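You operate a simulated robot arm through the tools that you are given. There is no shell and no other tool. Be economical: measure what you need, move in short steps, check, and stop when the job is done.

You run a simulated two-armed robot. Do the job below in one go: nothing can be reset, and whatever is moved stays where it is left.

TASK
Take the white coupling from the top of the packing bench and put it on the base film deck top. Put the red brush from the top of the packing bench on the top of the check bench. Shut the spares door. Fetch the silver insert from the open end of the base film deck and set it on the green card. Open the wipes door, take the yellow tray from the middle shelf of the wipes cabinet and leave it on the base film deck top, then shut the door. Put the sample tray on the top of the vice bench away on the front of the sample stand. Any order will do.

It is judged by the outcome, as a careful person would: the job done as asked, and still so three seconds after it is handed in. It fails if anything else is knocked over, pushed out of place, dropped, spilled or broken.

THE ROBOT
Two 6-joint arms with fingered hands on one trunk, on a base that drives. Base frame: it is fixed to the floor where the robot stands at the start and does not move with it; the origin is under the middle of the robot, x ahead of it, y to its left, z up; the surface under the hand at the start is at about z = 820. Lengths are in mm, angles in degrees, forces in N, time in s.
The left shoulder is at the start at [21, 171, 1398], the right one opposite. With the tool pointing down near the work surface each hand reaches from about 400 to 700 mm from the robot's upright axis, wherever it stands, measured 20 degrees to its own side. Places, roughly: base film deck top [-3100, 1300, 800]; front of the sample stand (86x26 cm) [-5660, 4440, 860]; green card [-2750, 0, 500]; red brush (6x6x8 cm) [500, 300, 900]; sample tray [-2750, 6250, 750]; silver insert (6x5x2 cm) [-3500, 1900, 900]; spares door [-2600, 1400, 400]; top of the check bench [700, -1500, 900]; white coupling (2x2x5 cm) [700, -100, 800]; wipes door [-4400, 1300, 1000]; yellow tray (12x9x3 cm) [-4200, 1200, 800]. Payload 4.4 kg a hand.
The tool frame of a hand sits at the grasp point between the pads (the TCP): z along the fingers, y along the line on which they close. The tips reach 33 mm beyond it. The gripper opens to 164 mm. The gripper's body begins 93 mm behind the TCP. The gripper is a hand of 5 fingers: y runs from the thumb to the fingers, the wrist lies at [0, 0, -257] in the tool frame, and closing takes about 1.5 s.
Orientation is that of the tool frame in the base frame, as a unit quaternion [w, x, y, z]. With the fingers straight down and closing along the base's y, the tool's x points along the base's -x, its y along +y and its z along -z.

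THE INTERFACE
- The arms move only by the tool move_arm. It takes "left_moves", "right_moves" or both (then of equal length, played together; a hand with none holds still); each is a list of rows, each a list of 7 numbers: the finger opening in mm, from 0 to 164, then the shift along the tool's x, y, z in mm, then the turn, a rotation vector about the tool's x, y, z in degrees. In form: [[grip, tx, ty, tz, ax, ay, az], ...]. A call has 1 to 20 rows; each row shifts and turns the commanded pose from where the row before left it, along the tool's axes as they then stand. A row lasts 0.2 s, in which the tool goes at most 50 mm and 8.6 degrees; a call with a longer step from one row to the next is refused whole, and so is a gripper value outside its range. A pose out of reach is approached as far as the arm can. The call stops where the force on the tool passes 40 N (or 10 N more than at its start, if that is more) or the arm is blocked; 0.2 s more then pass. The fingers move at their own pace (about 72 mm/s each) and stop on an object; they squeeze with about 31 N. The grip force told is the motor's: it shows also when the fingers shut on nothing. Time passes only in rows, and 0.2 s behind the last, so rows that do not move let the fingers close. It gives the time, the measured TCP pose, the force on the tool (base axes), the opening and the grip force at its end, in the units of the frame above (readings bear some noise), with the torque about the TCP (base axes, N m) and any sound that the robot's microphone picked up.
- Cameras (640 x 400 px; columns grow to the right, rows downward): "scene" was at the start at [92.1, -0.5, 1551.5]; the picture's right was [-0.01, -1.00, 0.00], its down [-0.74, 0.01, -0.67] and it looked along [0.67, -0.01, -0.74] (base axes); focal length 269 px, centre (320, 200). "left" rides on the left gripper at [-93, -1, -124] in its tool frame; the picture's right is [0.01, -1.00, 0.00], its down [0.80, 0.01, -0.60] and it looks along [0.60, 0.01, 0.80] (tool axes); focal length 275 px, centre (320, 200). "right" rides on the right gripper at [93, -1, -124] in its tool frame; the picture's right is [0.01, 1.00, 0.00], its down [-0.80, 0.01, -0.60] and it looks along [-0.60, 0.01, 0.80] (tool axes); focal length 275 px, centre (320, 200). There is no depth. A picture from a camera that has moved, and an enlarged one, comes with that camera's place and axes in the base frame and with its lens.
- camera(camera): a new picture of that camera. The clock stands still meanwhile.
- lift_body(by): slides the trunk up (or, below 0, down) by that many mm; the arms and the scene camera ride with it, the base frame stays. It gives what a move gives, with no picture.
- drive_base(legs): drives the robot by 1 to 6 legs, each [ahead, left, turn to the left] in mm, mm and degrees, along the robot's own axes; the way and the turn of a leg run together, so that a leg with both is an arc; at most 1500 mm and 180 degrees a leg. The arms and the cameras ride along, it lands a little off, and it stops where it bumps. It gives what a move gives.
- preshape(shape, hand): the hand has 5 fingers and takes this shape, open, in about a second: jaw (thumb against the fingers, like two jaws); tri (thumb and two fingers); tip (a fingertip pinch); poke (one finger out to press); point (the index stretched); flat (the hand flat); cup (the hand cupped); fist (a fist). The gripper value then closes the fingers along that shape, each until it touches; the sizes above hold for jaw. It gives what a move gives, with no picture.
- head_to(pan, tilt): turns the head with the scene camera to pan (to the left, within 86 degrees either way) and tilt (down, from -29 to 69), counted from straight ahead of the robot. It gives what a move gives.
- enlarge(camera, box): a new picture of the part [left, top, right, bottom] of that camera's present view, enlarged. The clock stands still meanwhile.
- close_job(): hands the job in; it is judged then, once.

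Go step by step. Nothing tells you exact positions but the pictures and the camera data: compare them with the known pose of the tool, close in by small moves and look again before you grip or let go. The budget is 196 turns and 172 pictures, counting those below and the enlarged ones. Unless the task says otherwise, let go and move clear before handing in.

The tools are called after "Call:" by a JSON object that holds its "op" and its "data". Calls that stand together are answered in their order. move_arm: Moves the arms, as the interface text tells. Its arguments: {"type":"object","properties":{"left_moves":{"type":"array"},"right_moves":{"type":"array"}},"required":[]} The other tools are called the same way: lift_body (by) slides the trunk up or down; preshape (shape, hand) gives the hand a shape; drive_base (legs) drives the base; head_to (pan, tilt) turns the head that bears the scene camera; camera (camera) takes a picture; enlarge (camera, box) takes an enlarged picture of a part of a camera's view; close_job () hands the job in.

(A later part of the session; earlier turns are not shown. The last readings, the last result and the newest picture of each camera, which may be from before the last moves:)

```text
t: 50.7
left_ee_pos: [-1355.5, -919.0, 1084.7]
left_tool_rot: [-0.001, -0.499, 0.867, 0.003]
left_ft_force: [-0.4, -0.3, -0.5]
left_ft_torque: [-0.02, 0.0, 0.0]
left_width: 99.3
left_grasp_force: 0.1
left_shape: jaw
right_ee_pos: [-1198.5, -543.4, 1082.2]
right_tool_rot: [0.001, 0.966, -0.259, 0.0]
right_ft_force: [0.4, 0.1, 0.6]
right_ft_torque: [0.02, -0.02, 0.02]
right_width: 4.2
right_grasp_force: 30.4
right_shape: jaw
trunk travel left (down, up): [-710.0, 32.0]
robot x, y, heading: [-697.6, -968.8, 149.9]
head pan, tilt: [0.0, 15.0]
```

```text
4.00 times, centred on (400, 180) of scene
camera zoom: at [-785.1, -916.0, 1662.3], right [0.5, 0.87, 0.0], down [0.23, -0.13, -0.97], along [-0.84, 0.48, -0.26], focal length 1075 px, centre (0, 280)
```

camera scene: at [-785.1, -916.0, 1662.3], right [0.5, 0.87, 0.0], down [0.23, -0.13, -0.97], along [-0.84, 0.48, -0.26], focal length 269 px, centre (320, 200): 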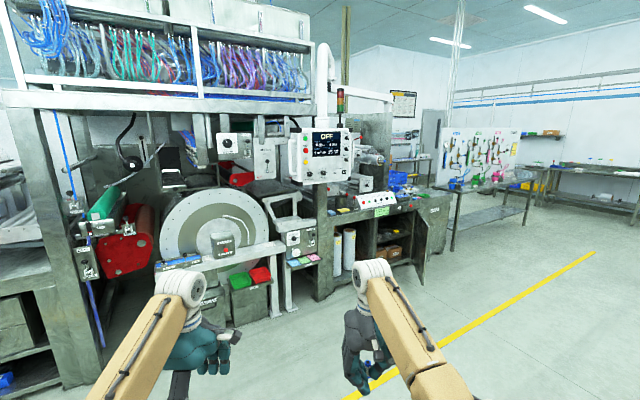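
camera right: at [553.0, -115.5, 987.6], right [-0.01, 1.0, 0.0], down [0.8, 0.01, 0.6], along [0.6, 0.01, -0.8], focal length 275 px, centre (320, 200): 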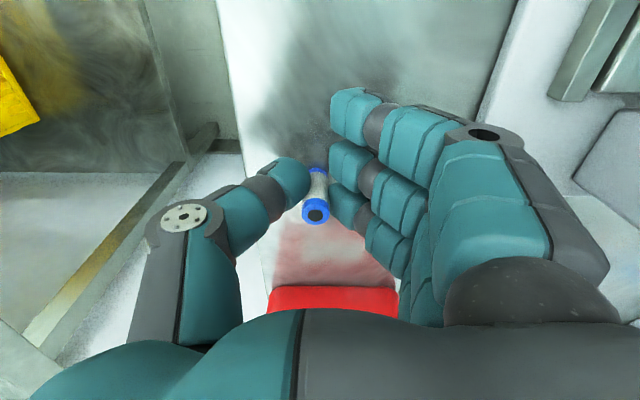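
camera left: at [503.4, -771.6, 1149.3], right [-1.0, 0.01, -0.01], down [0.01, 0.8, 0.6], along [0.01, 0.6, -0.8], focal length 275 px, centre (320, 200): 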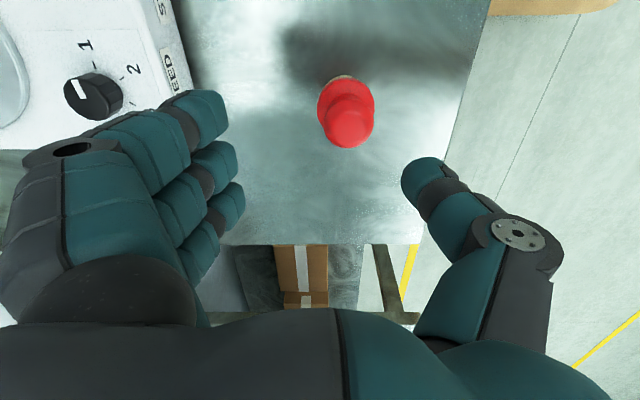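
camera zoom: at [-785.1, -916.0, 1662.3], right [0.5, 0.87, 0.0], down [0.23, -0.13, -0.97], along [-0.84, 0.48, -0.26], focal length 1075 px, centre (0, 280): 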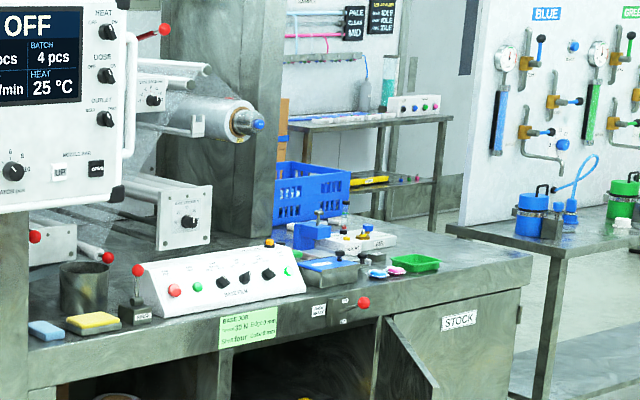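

The open door is the spares door at about (-2600, 1450), and the green card is the middle one on the small shelf at about (-2750, 40, 507). The deck's open end is near y 1950. I'll turn to face -x and move closer for a better view.

Call:
{"op": "drive_base", "data": {"legs": [[0, 0, 30], [800, 0, 0], [0, -1400, 0], [0, -1200, 0]]}}

Call:
{"op": "head_to", "data": {"pan": 0, "tilt": 25}}

Call:
{"op": "camera", "data": {"camera": "scene"}}

```text
t: 68.7
left_ee_pos: [-2023.5, 1375.4, 1084.9]
left_tool_rot: [-0.003, -0.696, 0.718, 0.002]
left_ft_force: [0.3, -0.6, 0.3]
left_ft_torque: [-0.01, 0.03, 0.0]
left_width: 99.2
left_grasp_force: 0.1
left_shape: jaw
right_ee_pos: [-2063.9, 1780.4, 1082.4]
right_tool_rot: [0.0, 1.0, -0.015, 0.0]
right_ft_force: [0.3, -0.5, -0.9]
right_ft_torque: [0.01, 0.01, 0.03]
right_width: 4.1
right_grasp_force: 31.2
right_shape: jaw
trunk travel left (down, up): [-710.0, 32.0]
robot x, y, heading: [-1421.3, 1643.7, 178.1]
head pan, tilt: [0.0, 15.0]
```

```text
t: 69.4
left_ee_pos: [-2023.7, 1375.8, 1084.8]
left_tool_rot: [-0.002, -0.695, 0.719, 0.001]
left_ft_force: [0.5, -0.2, -0.2]
left_ft_torque: [0.01, 0.0, 0.01]
left_width: 99.2
left_grasp_force: 0.2
left_shape: jaw
right_ee_pos: [-2064.0, 1779.1, 1082.2]
right_tool_rot: [0.0, 1.0, -0.015, 0.0]
right_ft_force: [-0.6, -0.3, -0.6]
right_ft_torque: [-0.01, -0.03, -0.01]
right_width: 4.3
right_grasp_force: 31.0
right_shape: jaw
trunk travel left (down, up): [-710.0, 32.0]
robot x, y, heading: [-1419.6, 1644.9, 178.0]
head pan, tilt: [0.0, 25.0]
```

```text
139 pictures are left
camera scene: at [-1521.6, 1647.5, 1646.2], right [0.03, 1.0, 0.0], down [0.42, -0.01, -0.91], along [-0.91, 0.03, -0.42], focal length 269 px, centre (320, 200)
```

scene: 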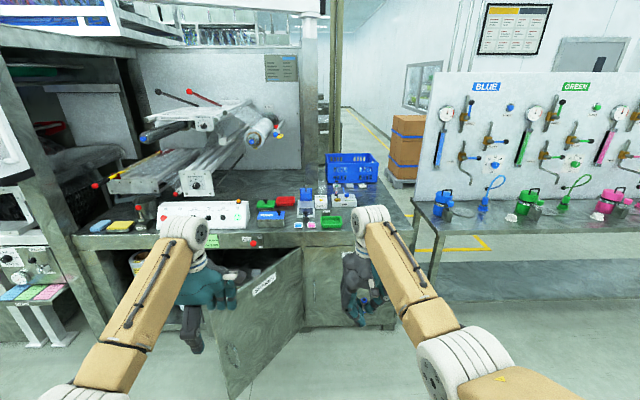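

Now I see the deck front with the door open towards me. I'll zoom in on the door and the deck top.

Call:
{"op": "enlarge", "data": {"camera": "scene", "box": [180, 230, 420, 400]}}

Call:
{"op": "enlarge", "data": {"camera": "scene", "box": [230, 140, 430, 265]}}

Call:
{"op": "enlarge", "data": {"camera": "scene", "box": [0, 150, 240, 300]}}

```text
2.35 times, centred on (300, 315) of scene
camera zoom: at [-1521.6, 1647.5, 1646.2], right [0.03, 1.0, 0.0], down [0.42, -0.01, -0.91], along [-0.91, 0.03, -0.42], focal length 632 px, centre (367, -71)
```

zoom: 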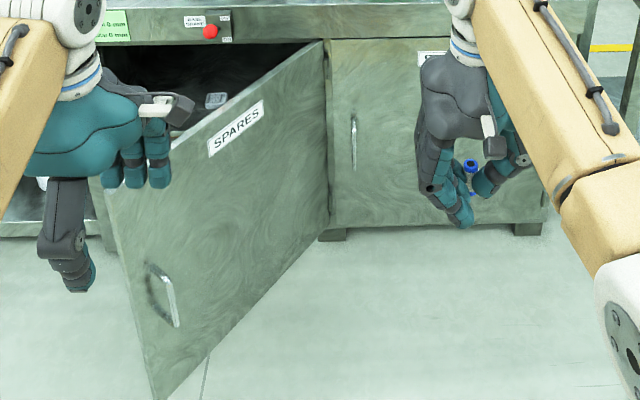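

```text
3.20 times, centred on (330, 202) of scene
camera zoom: at [-1521.6, 1647.5, 1646.2], right [0.03, 1.0, 0.0], down [0.42, -0.01, -0.91], along [-0.91, 0.03, -0.42], focal length 860 px, centre (288, 192)
```

zoom: 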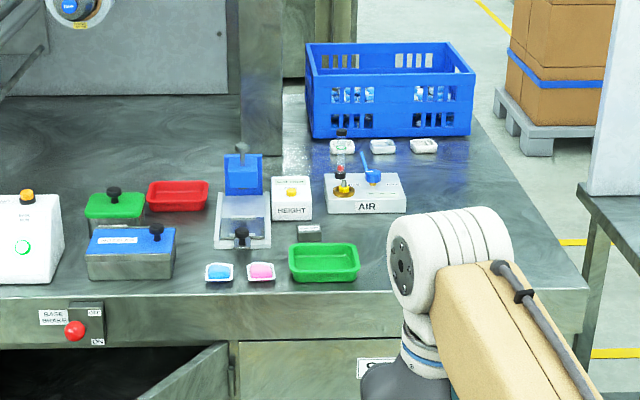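

```text
2.67 times, centred on (120, 225) of scene
camera zoom: at [-1521.6, 1647.5, 1646.2], right [0.03, 1.0, 0.0], down [0.42, -0.01, -0.91], along [-0.91, 0.03, -0.42], focal length 717 px, centre (853, 133)
```

zoom: 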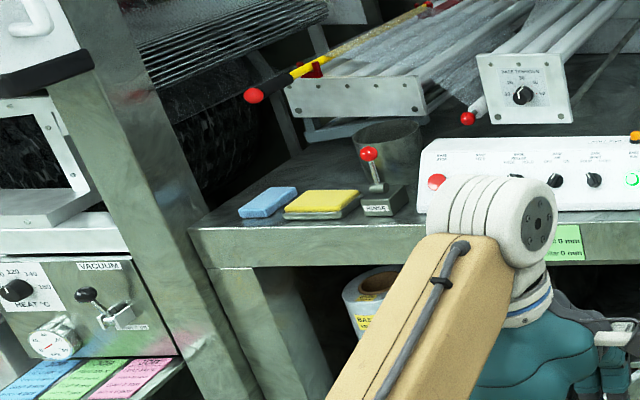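

The deck surface is at about z 835 with its front edge near x -2850, and the door hinges at y 1590, open about 50°. The insert is likely among the small dishes by the blue crate at about (-3530, 1950). First I'll move in front of the clear right part of the deck to set down the coupling.

Call:
{"op": "drive_base", "data": {"legs": [[0, -320, 2], [700, 0, 0]]}}

Call:
{"op": "head_to", "data": {"pan": 0, "tilt": 40}}

Call:
{"op": "camera", "data": {"camera": "scene"}}

Call:
{"op": "camera", "data": {"camera": "right"}}

```text
t: 75.0
left_ee_pos: [-2718.5, 1679.3, 1085.3]
left_tool_rot: [-0.003, -0.706, 0.709, 0.001]
left_ft_force: [0.3, 0.5, -0.1]
left_ft_torque: [-0.01, -0.02, -0.01]
left_width: 99.4
left_grasp_force: 0.2
left_shape: jaw
right_ee_pos: [-2770.0, 2084.1, 1083.0]
right_tool_rot: [0.0, 1.0, -0.001, 0.0]
right_ft_force: [0.5, 0.2, 0.0]
right_ft_torque: [0.02, 0.0, 0.0]
right_width: 4.1
right_grasp_force: 31.5
right_shape: jaw
trunk travel left (down, up): [-710.0, 32.0]
robot x, y, heading: [-2121.5, 1966.3, 180.0]
head pan, tilt: [0.0, 25.0]
```

```text
t: 75.8
left_ee_pos: [-2716.8, 1679.7, 1085.0]
left_tool_rot: [-0.003, -0.706, 0.708, 0.002]
left_ft_force: [0.5, 0.4, -0.6]
left_ft_torque: [0.0, 0.0, 0.0]
left_width: 99.4
left_grasp_force: 0.0
left_shape: jaw
right_ee_pos: [-2769.9, 2083.0, 1083.8]
right_tool_rot: [0.0, 1.0, -0.001, 0.0]
right_ft_force: [-0.2, 0.6, -0.6]
right_ft_torque: [-0.01, -0.01, -0.01]
right_width: 4.1
right_grasp_force: 31.6
right_shape: jaw
trunk travel left (down, up): [-710.0, 32.0]
robot x, y, heading: [-2121.1, 1965.5, 179.8]
head pan, tilt: [0.0, 40.0]
```

```text
135 pictures are left
camera scene: at [-2215.6, 1966.5, 1622.9], right [0.0, 1.0, 0.0], down [0.64, 0.0, -0.77], along [-0.77, 0.0, -0.64], focal length 269 px, centre (320, 200)
```

scene: 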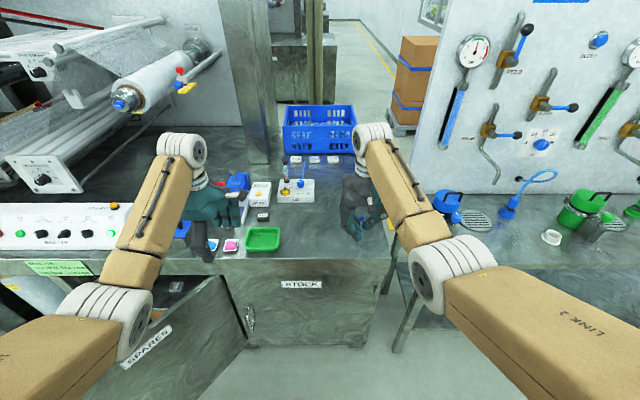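

```text
134 pictures are left
camera right: at [-2677.7, 2084.9, 1205.8], right [0.01, -1.0, 0.0], down [-0.8, -0.01, 0.6], along [-0.6, -0.01, -0.8], focal length 275 px, centre (320, 200)
```

right: 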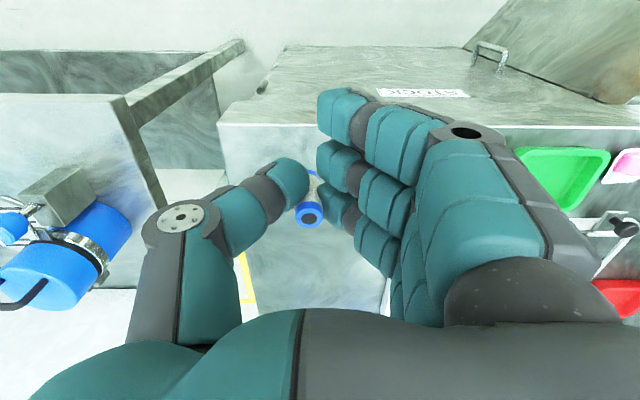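

The deck's right corner area at about (-2955, 2083) is clear. I'll drive forward and lower the coupling towards it.

Call:
{"op": "drive_base", "data": {"legs": [[185, 0, 0]]}}

Call:
{"op": "move_arm", "data": {"right_moves": [[0, 0, 0, 40, 0, 0, 0], [0, 0, 0, 40, 0, 0, 0], [0, 0, 0, 40, 0, 0, 0], [0, 0, 0, 30, 0, 0, 0], [0, 0, 0, 20, 0, 0, 0], [0, 0, 0, 0, 0, 0, 0]]}}

Call:
{"op": "camera", "data": {"camera": "right"}}

Call:
{"op": "enlarge", "data": {"camera": "scene", "box": [180, 120, 460, 320]}}

```text
t: 77.3
left_ee_pos: [-2904.8, 1678.3, 1084.4]
left_tool_rot: [-0.002, -0.706, 0.708, 0.001]
left_ft_force: [-0.1, 0.1, -1.5]
left_ft_torque: [-0.02, -0.04, 0.02]
left_width: 99.3
left_grasp_force: 0.1
left_shape: jaw
right_ee_pos: [-2958.7, 2081.6, 1082.4]
right_tool_rot: [0.0, 1.0, 0.001, 0.001]
right_ft_force: [-1.6, 1.2, -0.1]
right_ft_torque: [-0.01, -0.06, -0.02]
right_width: 4.0
right_grasp_force: 31.3
right_shape: jaw
trunk travel left (down, up): [-710.0, 32.0]
robot x, y, heading: [-2310.7, 1967.8, -180.1]
head pan, tilt: [0.0, 40.0]
```

```text
t: 78.8
left_ee_pos: [-2904.2, 1678.6, 1084.6]
left_tool_rot: [-0.003, -0.706, 0.708, 0.001]
left_ft_force: [-0.5, 0.3, -0.2]
left_ft_torque: [-0.03, 0.02, 0.02]
left_width: 99.2
left_grasp_force: 0.1
left_shape: jaw
right_ee_pos: [-2951.8, 2085.6, 914.2]
right_tool_rot: [0.0, 1.0, 0.001, 0.0]
right_ft_force: [0.2, -0.7, 0.3]
right_ft_torque: [0.01, 0.02, 0.0]
right_width: 4.2
right_grasp_force: 31.1
right_shape: jaw
right hand out of reach, approached as far as the arm can: row 5
trunk travel left (down, up): [-710.0, 32.0]
robot x, y, heading: [-2306.8, 1964.0, -180.1]
head pan, tilt: [0.0, 40.0]
```

```text
133 pictures are left
camera right: at [-2860.4, 2086.6, 1038.1], right [0.01, -1.0, 0.0], down [-0.8, -0.01, 0.6], along [-0.6, -0.01, -0.8], focal length 275 px, centre (320, 200)
```

right: 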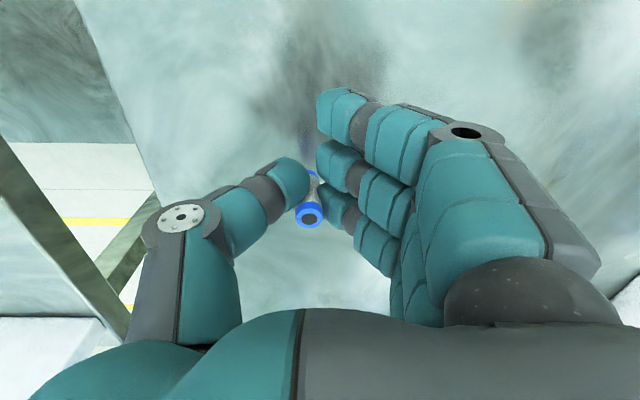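

```text
2.00 times, centred on (320, 220) of scene
camera zoom: at [-2403.4, 1966.4, 1622.8], right [0.0, 1.0, 0.0], down [0.64, 0.0, -0.77], along [-0.77, 0.0, -0.64], focal length 538 px, centre (320, 160)
```

zoom: 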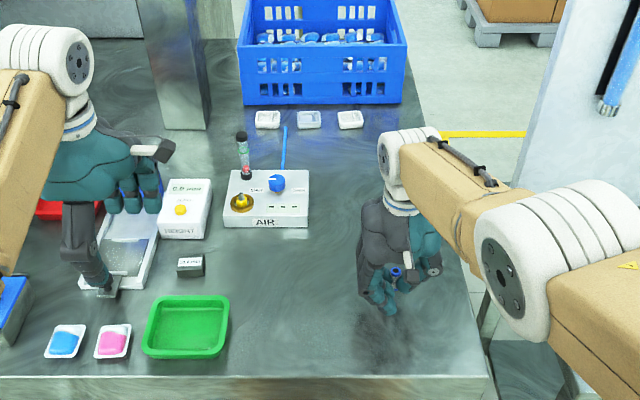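

It's at the arm's limit, so I'll lower the trunk a little to bring the coupling to the deck.

Call:
{"op": "lift_body", "data": {"by": -40}}

Call:
{"op": "move_arm", "data": {"right_moves": [[0, 0, 0, 3, 0, 0, 0], [0, 0, 0, 3, 0, 0, 0], [0, 0, 0, 3, 0, 0, 0], [0, 0, 0, 3, 0, 0, 0], [0, 0, 0, 2, 0, 0, 0], [0, 0, 0, 2, 0, 0, 0]]}}

Call:
{"op": "camera", "data": {"camera": "right"}}

```text
t: 79.4
left_ee_pos: [-2904.4, 1678.8, 1055.6]
left_tool_rot: [-0.002, -0.707, 0.708, 0.002]
left_ft_force: [0.0, 0.3, -0.5]
left_ft_torque: [0.01, -0.05, 0.0]
left_width: 99.5
left_grasp_force: 0.0
left_shape: jaw
right_ee_pos: [-2955.8, 2085.2, 892.8]
right_tool_rot: [-0.001, 1.0, 0.001, -0.003]
right_ft_force: [5.6, -0.1, 15.4]
right_ft_torque: [0.05, -0.01, 0.0]
right_width: 5.9
right_grasp_force: 30.9
right_shape: jaw
trunk travel left (down, up): [-680.0, 62.0]
robot x, y, heading: [-2309.0, 1964.1, -180.0]
head pan, tilt: [0.0, 40.0]
stopped: the force on the tool passed its limit at 46 N (the readings are from after the stop); the commanded pose is now the measured one
```

```text
t: 80.3
left_ee_pos: [-2902.7, 1677.7, 1055.1]
left_tool_rot: [-0.004, -0.707, 0.708, 0.002]
left_ft_force: [-0.4, 0.2, -0.6]
left_ft_torque: [-0.02, -0.06, 0.03]
left_width: 99.3
left_grasp_force: 0.0
left_shape: jaw
right_ee_pos: [-2957.9, 2086.0, 891.3]
right_tool_rot: [0.0, 1.0, 0.001, -0.008]
right_ft_force: [10.6, -1.0, 23.1]
right_ft_torque: [0.04, -0.04, -0.01]
right_width: 5.9
right_grasp_force: 31.1
right_shape: jaw
right hand out of reach, approached as far as the arm can: row 3
trunk travel left (down, up): [-680.0, 62.0]
robot x, y, heading: [-2310.7, 1965.1, -180.2]
head pan, tilt: [0.0, 40.0]
stopped in row 4 (right hand): the force on the tool passed its limit at 41 N (the readings are from after the stop); the commanded pose is now the measured one
```

```text
131 pictures are left
camera right: at [-2864.1, 2087.6, 1014.0], right [0.02, -1.0, 0.0], down [-0.79, -0.01, 0.61], along [-0.61, -0.01, -0.79], focal length 275 px, centre (320, 200)
```

right: 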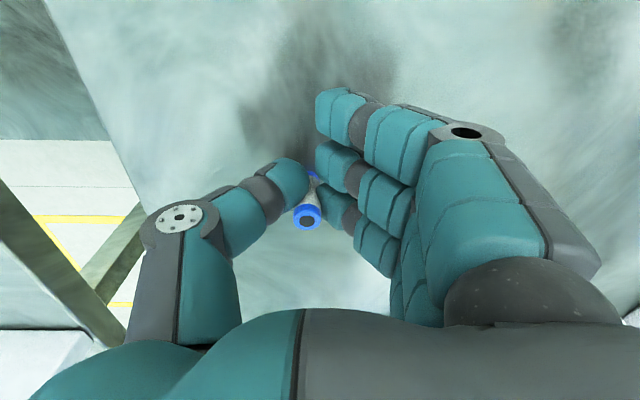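

The coupling is touching the deck and stands vertical. I'll relax the pressure and open gently.

Call:
{"op": "move_arm", "data": {"right_moves": [[0, 0, 0, -2, 0, 0, 0], [0, 0, 0, 0, 0, 0, 0]]}}

Call:
{"op": "move_arm", "data": {"right_moves": [[10, 0, 0, 0, 0, 0, 0], [16, 0, 0, 0, 0, 0, 0], [22, 0, 0, 0, 0, 0, 0], [30, 0, 0, 0, 0, 0, 0], [40, 0, 0, 0, 0, 0, 0], [60, 0, 0, 0, 0, 0, 0], [80, 0, 0, 0, 0, 0, 0], [80, 0, 0, 0, 0, 0, 0]]}}

Call:
{"op": "camera", "data": {"camera": "right"}}

```text
t: 80.9
left_ee_pos: [-2902.9, 1678.9, 1053.9]
left_tool_rot: [-0.002, -0.706, 0.708, 0.002]
left_ft_force: [-0.2, 0.2, -0.2]
left_ft_torque: [-0.01, -0.04, 0.01]
left_width: 99.3
left_grasp_force: 0.1
left_shape: jaw
right_ee_pos: [-2957.6, 2085.7, 892.2]
right_tool_rot: [-0.002, 1.0, 0.001, -0.007]
right_ft_force: [2.7, -2.9, 13.7]
right_ft_torque: [-0.12, 0.15, 0.07]
right_width: 5.6
right_grasp_force: 30.9
right_shape: jaw
trunk travel left (down, up): [-680.0, 62.0]
robot x, y, heading: [-2308.1, 1967.4, -179.9]
head pan, tilt: [0.0, 40.0]
```

```text
t: 82.7
left_ee_pos: [-2904.9, 1679.7, 1053.2]
left_tool_rot: [-0.002, -0.706, 0.708, 0.002]
left_ft_force: [0.6, 0.3, -0.6]
left_ft_torque: [0.0, 0.0, -0.04]
left_width: 99.1
left_grasp_force: 0.1
left_shape: jaw
right_ee_pos: [-2957.5, 2086.0, 891.1]
right_tool_rot: [0.0, 1.0, 0.0, -0.007]
right_ft_force: [-0.3, 0.2, -0.6]
right_ft_torque: [0.05, -0.01, 0.0]
right_width: 78.9
right_grasp_force: 0.1
right_shape: jaw
trunk travel left (down, up): [-680.0, 62.0]
robot x, y, heading: [-2305.6, 1969.4, -179.8]
head pan, tilt: [0.0, 40.0]
```

```text
130 pictures are left
camera right: at [-2864.5, 2088.5, 1013.1], right [0.01, -1.0, 0.0], down [-0.79, -0.01, 0.61], along [-0.61, -0.01, -0.79], focal length 275 px, centre (320, 200)
```

right: 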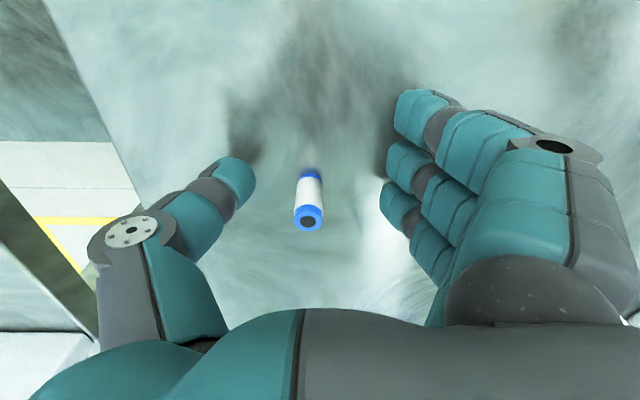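

The coupling stands on its own on the deck. I'll raise the right hand clear, back away, and look at the spares door next.

Call:
{"op": "move_arm", "data": {"right_moves": [[80, 0, 0, -10, 0, 0, 0], [80, 0, 0, -30, 0, 0, 0], [80, 0, 0, -40, 0, 0, 0], [80, 0, 0, -40, 0, 0, 0], [80, 0, 0, -40, 0, 0, 0], [80, 0, 0, 0, 0, 0, 0]]}}

Call:
{"op": "drive_base", "data": {"legs": [[-700, 0, 0]]}}

Call:
{"op": "head_to", "data": {"pan": 10, "tilt": 35}}

Call:
{"op": "camera", "data": {"camera": "scene"}}

```text
t: 84.1
left_ee_pos: [-2904.9, 1678.9, 1055.1]
left_tool_rot: [0.003, 0.707, -0.707, -0.001]
left_ft_force: [0.7, -0.1, -0.5]
left_ft_torque: [-0.05, -0.02, 0.0]
left_width: 99.2
left_grasp_force: 0.0
left_shape: jaw
right_ee_pos: [-3004.8, 2077.1, 1034.9]
right_tool_rot: [-0.001, 1.0, 0.001, -0.004]
right_ft_force: [-0.7, 0.2, 0.2]
right_ft_torque: [0.02, -0.03, -0.01]
right_width: 79.2
right_grasp_force: 0.1
right_shape: jaw
right hand out of reach, approached as far as the arm can: row 2, 3, 4, 5
trunk travel left (down, up): [-680.0, 62.0]
robot x, y, heading: [-2310.8, 1965.9, -180.0]
head pan, tilt: [0.0, 40.0]
```

```text
t: 88.0
left_ee_pos: [-2191.8, 1675.0, 1054.4]
left_tool_rot: [0.002, 0.711, -0.703, -0.002]
left_ft_force: [0.8, 0.3, -0.6]
left_ft_torque: [0.0, 0.04, 0.01]
left_width: 99.5
left_grasp_force: 0.0
left_shape: jaw
right_ee_pos: [-2296.4, 2073.2, 1036.0]
right_tool_rot: [-0.001, 1.0, 0.007, -0.005]
right_ft_force: [0.6, 0.1, 0.9]
right_ft_torque: [-0.01, 0.01, 0.02]
right_width: 78.8
right_grasp_force: 0.1
right_shape: jaw
trunk travel left (down, up): [-680.0, 62.0]
robot x, y, heading: [-1600.3, 1971.2, -179.5]
head pan, tilt: [0.0, 40.0]
```

```text
t: 88.7
left_ee_pos: [-2192.6, 1676.4, 1054.7]
left_tool_rot: [0.002, 0.711, -0.703, -0.002]
left_ft_force: [0.3, 0.1, 0.5]
left_ft_torque: [0.01, 0.0, 0.02]
left_width: 99.2
left_grasp_force: 0.1
left_shape: jaw
right_ee_pos: [-2298.1, 2073.4, 1035.6]
right_tool_rot: [-0.002, 1.0, 0.008, -0.004]
right_ft_force: [0.7, -0.5, 0.0]
right_ft_torque: [0.02, -0.04, 0.0]
right_width: 79.2
right_grasp_force: 0.1
right_shape: jaw
trunk travel left (down, up): [-680.0, 62.0]
robot x, y, heading: [-1598.2, 1968.8, -179.3]
head pan, tilt: [10.0, 35.0]
```

```text
129 pictures are left
camera scene: at [-1696.5, 1954.4, 1600.6], right [-0.18, 0.98, 0.0], down [0.56, 0.11, -0.82], along [-0.8, -0.15, -0.57], focal length 269 px, centre (320, 200)
```

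scene: 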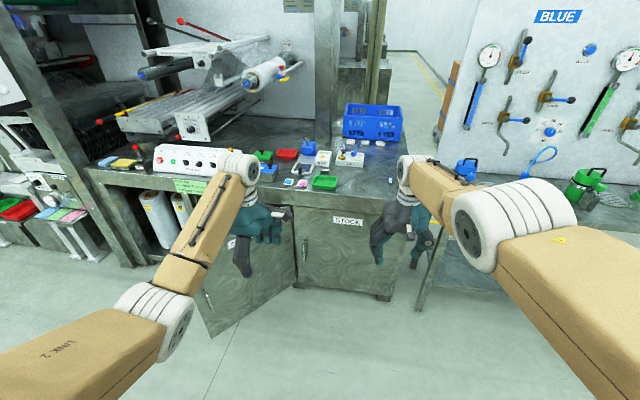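

The door leaf runs from the hinge (-2850, 1590) to its free edge at about (-2388, 1195), with the top at z 714. I'll make a left fist, lower the trunk, tilt the fist forward and retract the right hand, ready to push the outer face near the free edge.

Call:
{"op": "drive_base", "data": {"legs": [[-200, 0, 0], [0, 440, 0]]}}

Call:
{"op": "preshape", "data": {"hand": "left", "shape": "fist"}}

Call:
{"op": "lift_body", "data": {"by": -520}}

Call:
{"op": "move_arm", "data": {"left_moves": [[0, 0, 35.8, -2.5, -8, 0, 0], [0, 0, 35.8, -2.5, -8, 0, 0], [0, 0, 35.8, -2.5, -8, 0, 0], [0, 0, 35.8, -2.5, -8, 0, 0], [0, 0, 35.8, -2.5, -8, 0, 0], [0, 0, 0, 0, 0, 0, 0]], "right_moves": [[80, 40, 0, 0, 0, 0, 0], [80, 40, 0, 0, 0, 0, 0], [80, 40, 0, 0, 0, 0, 0], [80, 0, 0, 0, 0, 0, 0], [80, 0, 0, 0, 0, 0, 0], [80, 0, 0, 0, 0, 0, 0]]}}

Call:
{"op": "camera", "data": {"camera": "scene"}}

```text
t: 92.6
left_ee_pos: [-1988.4, 1226.5, 1056.0]
left_tool_rot: [0.002, 0.712, -0.703, -0.002]
left_ft_force: [-1.2, -0.4, -0.4]
left_ft_torque: [0.03, -0.01, 0.01]
left_width: 99.4
left_grasp_force: 0.1
left_shape: jaw
right_ee_pos: [-2093.7, 1624.1, 1035.2]
right_tool_rot: [-0.001, 1.0, 0.008, -0.003]
right_ft_force: [-0.3, -0.8, -0.1]
right_ft_torque: [0.02, 0.03, 0.02]
right_width: 78.8
right_grasp_force: 0.0
right_shape: jaw
trunk travel left (down, up): [-680.0, 62.0]
robot x, y, heading: [-1397.7, 1521.3, -179.1]
head pan, tilt: [10.0, 35.0]
```

```text
t: 93.5
left_ee_pos: [-1988.4, 1226.9, 1055.7]
left_tool_rot: [0.002, 0.711, -0.703, -0.002]
left_ft_force: [0.2, -0.6, 0.2]
left_ft_torque: [-0.01, 0.02, -0.05]
left_width: 0.0
left_grasp_force: 0.1
left_shape: fist
right_ee_pos: [-2094.5, 1625.0, 1035.1]
right_tool_rot: [0.0, 1.0, 0.007, -0.004]
right_ft_force: [0.4, 0.1, 0.4]
right_ft_torque: [0.02, 0.02, -0.04]
right_width: 79.0
right_grasp_force: 0.2
right_shape: jaw
trunk travel left (down, up): [-680.0, 62.0]
robot x, y, heading: [-1395.5, 1523.2, -179.5]
head pan, tilt: [10.0, 35.0]
```

```text
refused: -520 is not a number from -400 to 400
```

```text
t: 94.9
left_ee_pos: [-2152.8, 1226.6, 1114.8]
left_tool_rot: [0.246, 0.668, -0.659, -0.243]
left_ft_force: [-1.0, 0.4, -0.1]
left_ft_torque: [-0.01, -0.03, 0.0]
left_width: 0.0
left_grasp_force: 0.0
left_shape: fist
right_ee_pos: [-2083.1, 1605.6, 1011.5]
right_tool_rot: [0.0, 1.0, 0.008, -0.004]
right_ft_force: [-0.7, -0.6, 0.4]
right_ft_torque: [0.0, -0.01, 0.0]
right_width: 79.2
right_grasp_force: 0.1
right_shape: jaw
right hand out of reach, approached as far as the arm can: row 1, 2, 3
trunk travel left (down, up): [-680.0, 62.0]
robot x, y, heading: [-1396.9, 1520.3, -179.2]
head pan, tilt: [10.0, 35.0]
```

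```text
128 pictures are left
camera scene: at [-1493.1, 1506.3, 1600.7], right [-0.19, 0.98, 0.0], down [0.56, 0.11, -0.82], along [-0.8, -0.15, -0.57], focal length 269 px, centre (320, 200)
```

scene: 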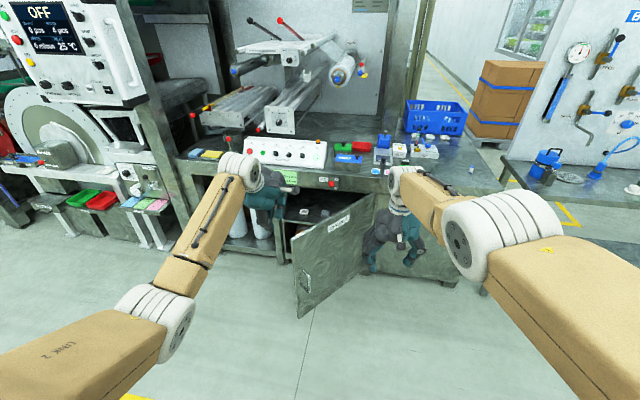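

The trunk step was refused for size, so I'll lower in two steps. First I'll swing the right hand out to its own side, where it reaches better.

Call:
{"op": "move_arm", "data": {"right_moves": [[80, 0, -40, 0, 0, 0, 0], [80, 10, -40, 0, 0, 0, 0], [80, 20, -40, 0, 0, 0, 0], [80, 30, -35, 0, 0, 0, 0], [80, 30, -30, 0, 0, 0, 0], [80, 0, 0, 0, 0, 0, 0]]}}

Call:
{"op": "lift_body", "data": {"by": -300}}

Call:
{"op": "lift_body", "data": {"by": -270}}

Call:
{"op": "head_to", "data": {"pan": 15, "tilt": 15}}

Call:
{"op": "camera", "data": {"camera": "scene"}}

```text
t: 96.3
left_ee_pos: [-2152.3, 1226.5, 1113.7]
left_tool_rot: [0.245, 0.668, -0.66, -0.242]
left_ft_force: [-0.4, 0.0, -0.7]
left_ft_torque: [0.03, 0.03, -0.06]
left_width: 0.0
left_grasp_force: 0.0
left_shape: fist
right_ee_pos: [-2093.7, 1789.8, 982.7]
right_tool_rot: [-0.001, 1.0, 0.009, -0.003]
right_ft_force: [0.5, 0.5, 0.3]
right_ft_torque: [0.06, 0.0, -0.01]
right_width: 79.2
right_grasp_force: 0.2
right_shape: jaw
right hand out of reach, approached as far as the arm can: row 1, 2, 3, 4, 5
trunk travel left (down, up): [-680.0, 62.0]
robot x, y, heading: [-1398.7, 1522.1, -179.1]
head pan, tilt: [10.0, 35.0]
```

```text
t: 99.3
left_ee_pos: [-2154.0, 1224.3, 817.1]
left_tool_rot: [0.246, 0.668, -0.659, -0.243]
left_ft_force: [-0.4, -0.6, 0.3]
left_ft_torque: [-0.01, -0.01, 0.05]
left_width: 0.1
left_grasp_force: 0.1
left_shape: fist
right_ee_pos: [-2081.2, 1788.6, 640.2]
right_tool_rot: [0.0, 1.0, 0.007, 0.029]
right_ft_force: [0.0, -0.9, 0.4]
right_ft_torque: [-0.03, 0.02, -0.02]
right_width: 79.2
right_grasp_force: 0.1
right_shape: jaw
trunk travel left (down, up): [-380.0, 362.0]
robot x, y, heading: [-1395.2, 1520.0, -179.4]
head pan, tilt: [10.0, 35.0]
```

```text
t: 102.1
left_ee_pos: [-2153.2, 1224.9, 545.7]
left_tool_rot: [0.246, 0.667, -0.66, -0.242]
left_ft_force: [0.7, -0.9, 0.8]
left_ft_torque: [0.0, -0.05, -0.02]
left_width: 0.1
left_grasp_force: 0.0
left_shape: fist
right_ee_pos: [-2003.7, 1790.2, 221.6]
right_tool_rot: [-0.002, 0.988, 0.009, 0.154]
right_ft_force: [-1.8, -0.3, -0.4]
right_ft_torque: [0.0, -0.03, 0.0]
right_width: 79.1
right_grasp_force: 0.1
right_shape: jaw
trunk travel left (down, up): [-110.0, 632.0]
robot x, y, heading: [-1396.0, 1522.8, -179.0]
head pan, tilt: [10.0, 35.0]
```

```text
t: 102.9
left_ee_pos: [-2152.8, 1224.8, 545.8]
left_tool_rot: [0.245, 0.668, -0.66, -0.242]
left_ft_force: [-0.6, -0.4, 0.4]
left_ft_torque: [0.01, 0.03, 0.0]
left_width: 0.1
left_grasp_force: 0.1
left_shape: fist
right_ee_pos: [-2004.1, 1791.5, 221.1]
right_tool_rot: [-0.001, 0.988, 0.008, 0.155]
right_ft_force: [0.1, -0.2, 1.5]
right_ft_torque: [0.03, 0.0, 0.02]
right_width: 79.4
right_grasp_force: 0.1
right_shape: jaw
trunk travel left (down, up): [-110.0, 632.0]
robot x, y, heading: [-1397.6, 1524.4, -179.3]
head pan, tilt: [15.0, 15.0]
```

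```text
127 pictures are left
camera scene: at [-1611.5, 1495.7, 1053.9], right [-0.27, 0.96, 0.0], down [0.25, 0.07, -0.97], along [-0.93, -0.26, -0.26], focal length 269 px, centre (320, 200)
```

scene: 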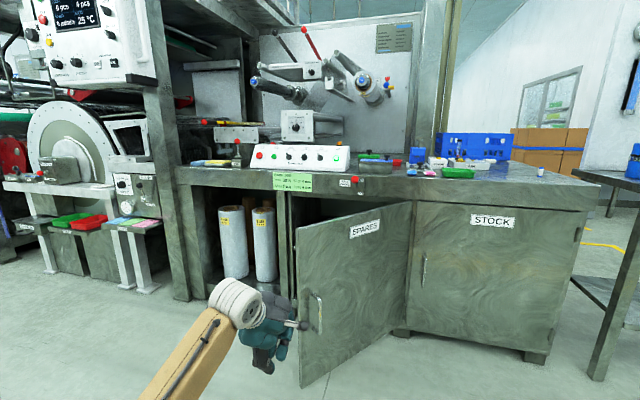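

The free edge is at about (-2415, 1190). I'll shift 45 mm right so the fist overlaps the leaf, then drive ahead up to the door.

Call:
{"op": "drive_base", "data": {"legs": [[0, -45, -0.8], [240, 0, 0]]}}

Call:
{"op": "camera", "data": {"camera": "scene"}}

Call:
{"op": "camera", "data": {"camera": "left"}}

```text
t: 105.2
left_ee_pos: [-2398.5, 1283.9, 545.7]
left_tool_rot: [-0.243, -0.662, 0.665, 0.244]
left_ft_force: [0.3, 0.0, -0.7]
left_ft_torque: [-0.01, -0.01, -0.04]
left_width: 0.0
left_grasp_force: 0.0
left_shape: fist
right_ee_pos: [-2237.7, 1847.1, 221.1]
right_tool_rot: [0.0, 0.988, -0.001, 0.156]
right_ft_force: [-1.0, -0.3, 0.0]
right_ft_torque: [0.01, 0.03, -0.01]
right_width: 79.5
right_grasp_force: 0.1
right_shape: jaw
trunk travel left (down, up): [-110.0, 632.0]
robot x, y, heading: [-1637.1, 1569.9, 179.9]
head pan, tilt: [15.0, 15.0]
```

```text
126 pictures are left
camera scene: at [-1851.2, 1545.4, 1054.0], right [-0.26, 0.97, 0.0], down [0.25, 0.07, -0.97], along [-0.93, -0.25, -0.26], focal length 269 px, centre (320, 200)
```

scene: 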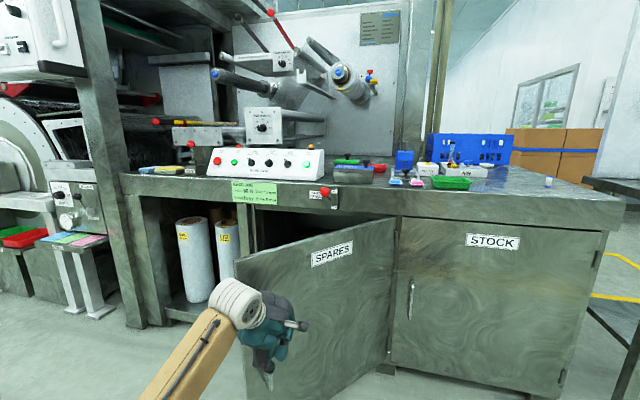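

```text
125 pictures are left
camera left: at [-2316.1, 1377.4, 639.2], right [0.76, -0.02, -0.65], down [0.38, -0.8, 0.46], along [-0.53, -0.6, -0.6], focal length 275 px, centre (320, 200)
```

left: 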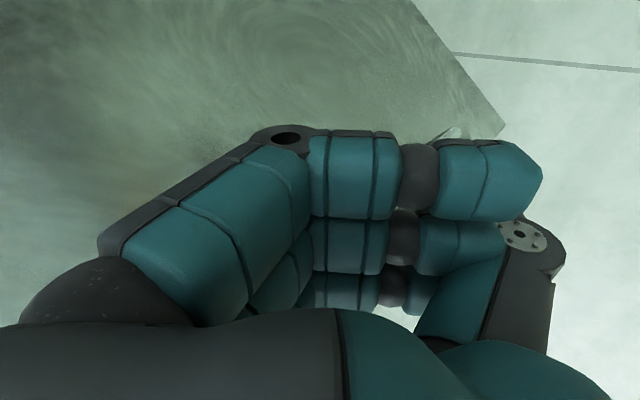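

The fist is right at the door face. I'll drive forward gently to push it.

Call:
{"op": "drive_base", "data": {"legs": [[130, 0, 0]]}}

Call:
{"op": "camera", "data": {"camera": "scene"}}

```text
t: 106.5
left_ee_pos: [-2530.5, 1285.0, 545.9]
left_tool_rot: [-0.243, -0.662, 0.665, 0.245]
left_ft_force: [0.5, -0.4, -0.1]
left_ft_torque: [-0.01, -0.01, 0.02]
left_width: 0.0
left_grasp_force: 0.1
left_shape: fist
right_ee_pos: [-2368.5, 1848.5, 221.5]
right_tool_rot: [0.001, 0.988, 0.0, 0.156]
right_ft_force: [0.3, -0.7, -0.3]
right_ft_torque: [-0.02, 0.02, 0.02]
right_width: 79.5
right_grasp_force: 0.2
right_shape: jaw
trunk travel left (down, up): [-110.0, 632.0]
robot x, y, heading: [-1765.7, 1567.3, 179.9]
head pan, tilt: [15.0, 15.0]
```

```text
124 pictures are left
camera scene: at [-1983.4, 1546.0, 1054.0], right [-0.25, 0.97, 0.0], down [0.25, 0.07, -0.97], along [-0.93, -0.25, -0.26], focal length 269 px, centre (320, 200)
```

scene: 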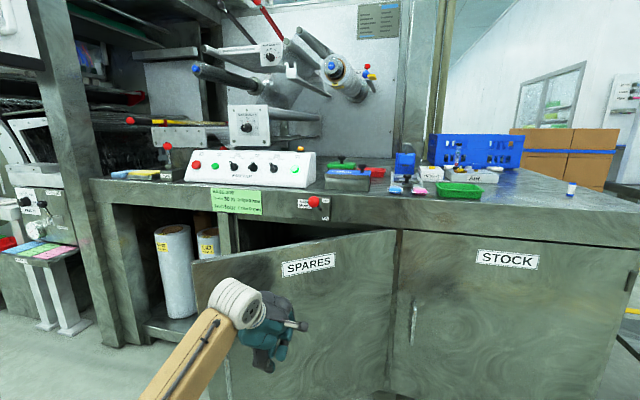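

The door is closing. Continuing.

Call:
{"op": "drive_base", "data": {"legs": [[150, 0, 0]]}}

Call:
{"op": "camera", "data": {"camera": "scene"}}

```text
t: 107.8
left_ee_pos: [-2681.0, 1287.0, 545.2]
left_tool_rot: [-0.244, -0.662, 0.666, 0.244]
left_ft_force: [0.0, 0.7, 1.0]
left_ft_torque: [0.01, -0.01, 0.0]
left_width: 0.0
left_grasp_force: 0.0
left_shape: fist
right_ee_pos: [-2519.9, 1847.9, 221.8]
right_tool_rot: [0.0, 0.988, -0.002, 0.155]
right_ft_force: [-0.1, 0.6, 0.2]
right_ft_torque: [0.02, 0.04, 0.02]
right_width: 79.1
right_grasp_force: 0.0
right_shape: jaw
trunk travel left (down, up): [-110.0, 632.0]
robot x, y, heading: [-1921.4, 1571.1, 179.3]
head pan, tilt: [15.0, 15.0]
```

```text
123 pictures are left
camera scene: at [-2133.3, 1546.9, 1054.0], right [-0.25, 0.97, 0.0], down [0.25, 0.07, -0.97], along [-0.93, -0.25, -0.26], focal length 269 px, centre (320, 200)
```

scene: 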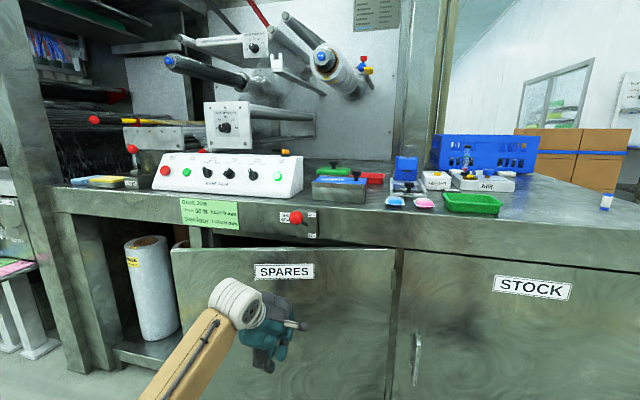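

Nearly shut. A further short push.

Call:
{"op": "drive_base", "data": {"legs": [[70, 0, 0]]}}

Call:
{"op": "camera", "data": {"camera": "scene"}}

```text
t: 108.8
left_ee_pos: [-2750.3, 1286.8, 545.9]
left_tool_rot: [-0.242, -0.661, 0.667, 0.244]
left_ft_force: [-0.2, 0.6, 0.9]
left_ft_torque: [-0.01, 0.02, -0.01]
left_width: 0.0
left_grasp_force: 0.0
left_shape: fist
right_ee_pos: [-2588.6, 1850.5, 221.0]
right_tool_rot: [0.0, 0.988, -0.001, 0.156]
right_ft_force: [-0.1, -0.9, -0.1]
right_ft_torque: [-0.01, 0.04, -0.03]
right_width: 79.1
right_grasp_force: 0.1
right_shape: jaw
trunk travel left (down, up): [-110.0, 632.0]
robot x, y, heading: [-1984.3, 1568.4, 179.8]
head pan, tilt: [15.0, 15.0]
```

```text
122 pictures are left
camera scene: at [-2203.6, 1547.4, 1054.0], right [-0.25, 0.97, 0.0], down [0.25, 0.07, -0.97], along [-0.93, -0.24, -0.26], focal length 269 px, centre (320, 200)
```

scene: 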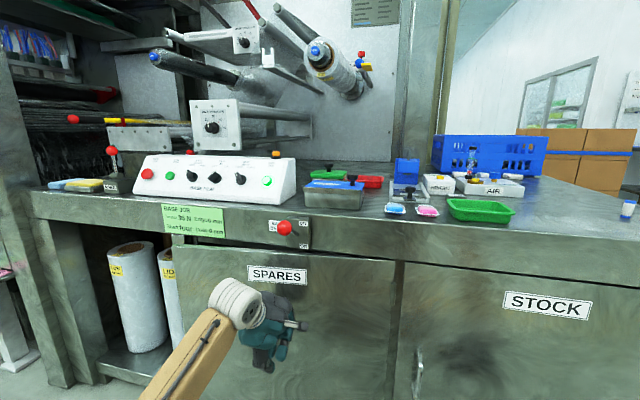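

It looks close to flush. I'll push the last bit with the arm to feel for the stop.

Call:
{"op": "move_arm", "data": {"left_moves": [[0, 0, 8, 6.5, 0, 0, 0], [0, 0, 8, 6.5, 0, 0, 0], [0, 0, 8, 6.5, 0, 0, 0], [0, 0, 8, 6.5, 0, 0, 0], [0, 0, 8, 6.5, 0, 0, 0], [0, 0, 8, 6.5, 0, 0, 0], [0, 0, 8, 6.5, 0, 0, 0], [0, 0, 8, 6.5, 0, 0, 0]]}}

Call:
{"op": "enlarge", "data": {"camera": "scene", "box": [130, 200, 430, 390]}}

```text
t: 110.6
left_ee_pos: [-2825.0, 1286.9, 545.2]
left_tool_rot: [-0.239, -0.664, 0.667, 0.24]
left_ft_force: [20.4, 2.0, 5.9]
left_ft_torque: [-0.24, 0.7, 0.59]
left_width: 0.0
left_grasp_force: 0.1
left_shape: fist
right_ee_pos: [-2587.8, 1849.6, 222.9]
right_tool_rot: [-0.001, 0.988, -0.001, 0.154]
right_ft_force: [0.1, -0.1, 0.3]
right_ft_torque: [0.01, 0.03, 0.0]
right_width: 79.3
right_grasp_force: 0.1
right_shape: jaw
trunk travel left (down, up): [-110.0, 632.0]
robot x, y, heading: [-1986.7, 1570.8, 179.5]
head pan, tilt: [15.0, 15.0]
stopped in row 8 (left hand): the force on the tool passed its limit at 51 N (the readings are from after the stop); the commanded pose is now the measured one
```

```text
2.11 times, centred on (280, 295) of scene
camera zoom: at [-2201.0, 1547.6, 1054.5], right [-0.25, 0.97, 0.0], down [0.25, 0.07, -0.97], along [-0.93, -0.25, -0.26], focal length 566 px, centre (404, 0)
```

zoom: 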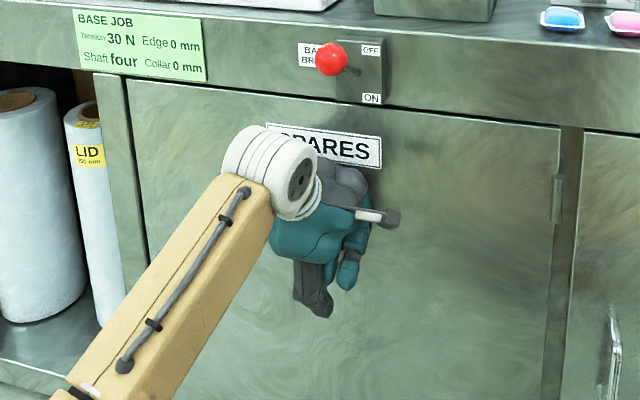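

The door met its stop and looks flush. I'll back away and restore the arms and trunk.

Call:
{"op": "drive_base", "data": {"legs": [[-600, 0, 0]]}}

Call:
{"op": "move_arm", "data": {"left_moves": [[0, 0, -35.8, -2.5, 8, 0, 0], [0, 0, -35.8, -2.5, 8, 0, 0], [0, 0, -35.8, -2.5, 8, 0, 0], [0, 0, -35.8, -2.5, 8, 0, 0], [0, 0, -35.8, -2.5, 8, 0, 0], [0, 0, 0, 0, 0, 0, 0]]}}

Call:
{"op": "lift_body", "data": {"by": 400}}

Call:
{"op": "preshape", "data": {"hand": "left", "shape": "jaw"}}

Call:
{"op": "lift_body", "data": {"by": 150}}

Call:
{"op": "camera", "data": {"camera": "scene"}}

```text
t: 114.0
left_ee_pos: [-2231.2, 1290.4, 542.9]
left_tool_rot: [-0.238, -0.661, 0.669, 0.241]
left_ft_force: [-0.2, 0.5, 0.9]
left_ft_torque: [-0.03, 0.02, 0.0]
left_width: 0.2
left_grasp_force: 0.0
left_shape: fist
right_ee_pos: [-1988.4, 1850.0, 220.8]
right_tool_rot: [0.001, 0.988, -0.006, 0.156]
right_ft_force: [-0.1, 0.0, 0.3]
right_ft_torque: [-0.01, 0.01, 0.01]
right_width: 79.3
right_grasp_force: 0.0
right_shape: jaw
trunk travel left (down, up): [-110.0, 632.0]
robot x, y, heading: [-1387.2, 1565.6, 179.2]
head pan, tilt: [15.0, 15.0]
```

```text
t: 115.4
left_ee_pos: [-2071.2, 1287.2, 479.4]
left_tool_rot: [0.004, -0.702, 0.712, -0.002]
left_ft_force: [0.2, 0.1, -0.7]
left_ft_torque: [-0.02, -0.02, 0.01]
left_width: 0.0
left_grasp_force: 0.0
left_shape: fist
left hand out of reach, approached as far as the arm can: row 5
right_ee_pos: [-1988.7, 1848.6, 220.5]
right_tool_rot: [0.001, 0.988, -0.005, 0.155]
right_ft_force: [-0.2, 0.2, 0.3]
right_ft_torque: [0.01, -0.01, 0.01]
right_width: 79.2
right_grasp_force: 0.0
right_shape: jaw
trunk travel left (down, up): [-110.0, 632.0]
robot x, y, heading: [-1391.6, 1560.6, 179.5]
head pan, tilt: [15.0, 15.0]
```

```text
t: 119.2
left_ee_pos: [-2071.9, 1285.1, 877.5]
left_tool_rot: [0.002, -0.702, 0.712, -0.002]
left_ft_force: [0.7, 0.2, -0.2]
left_ft_torque: [-0.01, 0.02, 0.0]
left_width: 0.0
left_grasp_force: 0.0
left_shape: fist
right_ee_pos: [-2076.5, 1850.2, 805.3]
right_tool_rot: [-0.001, 1.0, -0.007, 0.005]
right_ft_force: [0.1, -0.1, 0.7]
right_ft_torque: [-0.05, -0.01, -0.02]
right_width: 79.1
right_grasp_force: 0.0
right_shape: jaw
trunk travel left (down, up): [-510.0, 232.0]
robot x, y, heading: [-1390.8, 1566.3, 179.1]
head pan, tilt: [15.0, 15.0]
```

```text
t: 120.2
left_ee_pos: [-2071.3, 1284.6, 879.1]
left_tool_rot: [0.003, -0.702, 0.712, -0.001]
left_ft_force: [0.2, -0.6, 0.1]
left_ft_torque: [0.02, -0.03, 0.03]
left_width: 164.2
left_grasp_force: 0.1
left_shape: jaw
right_ee_pos: [-2077.9, 1850.1, 804.6]
right_tool_rot: [-0.001, 1.0, -0.006, 0.005]
right_ft_force: [-0.5, -0.2, 0.9]
right_ft_torque: [0.0, -0.01, -0.01]
right_width: 79.3
right_grasp_force: 0.0
right_shape: jaw
trunk travel left (down, up): [-510.0, 232.0]
robot x, y, heading: [-1388.2, 1564.4, 179.3]
head pan, tilt: [15.0, 15.0]
```

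```text
t: 121.9
left_ee_pos: [-2072.7, 1286.5, 1027.7]
left_tool_rot: [0.002, -0.702, 0.712, -0.001]
left_ft_force: [0.2, 0.5, -0.9]
left_ft_torque: [-0.01, -0.03, 0.03]
left_width: 163.9
left_grasp_force: 0.0
left_shape: jaw
right_ee_pos: [-2078.7, 1851.3, 960.8]
right_tool_rot: [-0.001, 1.0, -0.006, 0.001]
right_ft_force: [-0.7, -0.7, -0.6]
right_ft_torque: [0.02, 0.0, -0.03]
right_width: 79.5
right_grasp_force: 0.0
right_shape: jaw
trunk travel left (down, up): [-660.0, 82.0]
robot x, y, heading: [-1392.5, 1567.8, 179.2]
head pan, tilt: [15.0, 15.0]
```

```text
120 pictures are left
camera scene: at [-1490.8, 1542.1, 1612.5], right [-0.25, 0.97, 0.0], down [0.25, 0.06, -0.97], along [-0.94, -0.24, -0.26], focal length 269 px, centre (320, 200)
```

scene: 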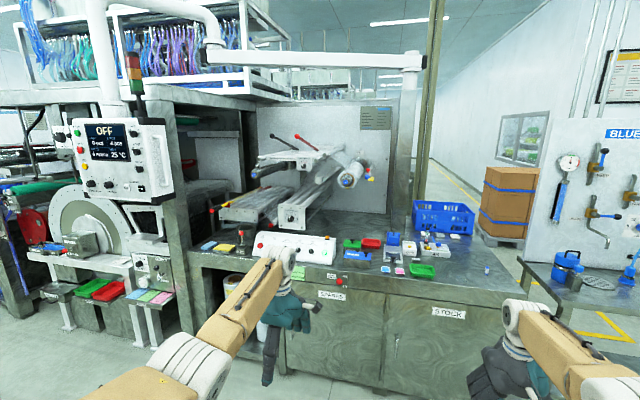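

The spares door is shut and the coupling still stands. Next I'll turn towards +y to find the vice bench and the way around.

Call:
{"op": "drive_base", "data": {"legs": [[0, 0, -80]]}}

Call:
{"op": "head_to", "data": {"pan": 10, "tilt": 10}}

Call:
{"op": "camera", "data": {"camera": "scene"}}

```text
t: 125.8
left_ee_pos: [-1766.7, 2197.8, 1030.0]
left_tool_rot: [0.0, -0.066, 0.998, -0.003]
left_ft_force: [0.9, -0.3, 0.4]
left_ft_torque: [0.0, -0.02, 0.02]
left_width: 163.9
left_grasp_force: 0.0
left_shape: jaw
right_ee_pos: [-1207.1, 2286.8, 960.4]
right_tool_rot: [0.0, 0.753, -0.658, 0.0]
right_ft_force: [-0.6, -0.1, 0.3]
right_ft_torque: [0.0, 0.01, 0.0]
right_width: 79.3
right_grasp_force: 0.1
right_shape: jaw
trunk travel left (down, up): [-660.0, 82.0]
robot x, y, heading: [-1390.9, 1564.4, 97.8]
head pan, tilt: [15.0, 15.0]
```

```text
t: 126.5
left_ee_pos: [-1764.3, 2197.4, 1030.2]
left_tool_rot: [0.001, -0.066, 0.998, -0.003]
left_ft_force: [0.9, 0.5, -0.1]
left_ft_torque: [-0.02, -0.01, -0.01]
left_width: 164.0
left_grasp_force: 0.1
left_shape: jaw
right_ee_pos: [-1208.2, 2286.9, 962.0]
right_tool_rot: [-0.001, 0.753, -0.658, 0.0]
right_ft_force: [-0.4, -0.4, -0.1]
right_ft_torque: [0.03, -0.01, 0.03]
right_width: 79.4
right_grasp_force: 0.2
right_shape: jaw
trunk travel left (down, up): [-660.0, 82.0]
robot x, y, heading: [-1393.6, 1563.3, 97.6]
head pan, tilt: [10.0, 10.0]
```

```text
119 pictures are left
camera scene: at [-1418.2, 1664.9, 1620.7], right [0.95, 0.3, 0.0], down [0.05, -0.17, -0.98], along [-0.3, 0.94, -0.17], focal length 269 px, centre (320, 200)
```

scene: 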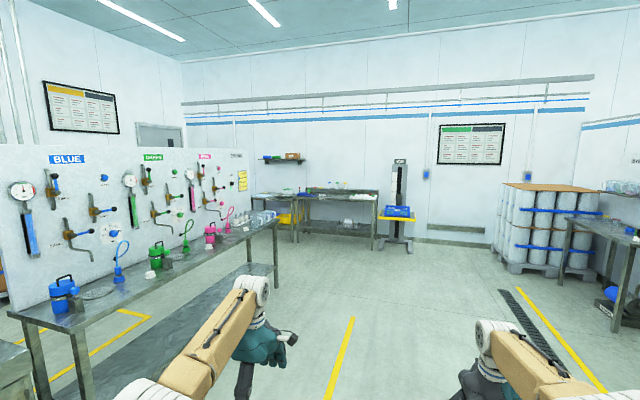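

The bench below the far wall around (340, 205) is the vice bench. The board bench ends near y 4400, leaving a gap to pass. I'll zoom in on it.

Call:
{"op": "enlarge", "data": {"camera": "scene", "box": [240, 140, 440, 265]}}

```text
3.20 times, centred on (340, 202) of scene
camera zoom: at [-1418.2, 1664.9, 1620.7], right [0.95, 0.3, 0.0], down [0.05, -0.17, -0.98], along [-0.3, 0.94, -0.17], focal length 860 px, centre (256, 192)
```

zoom: 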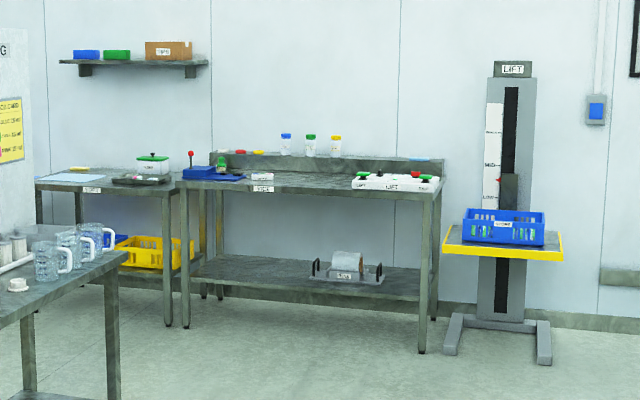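

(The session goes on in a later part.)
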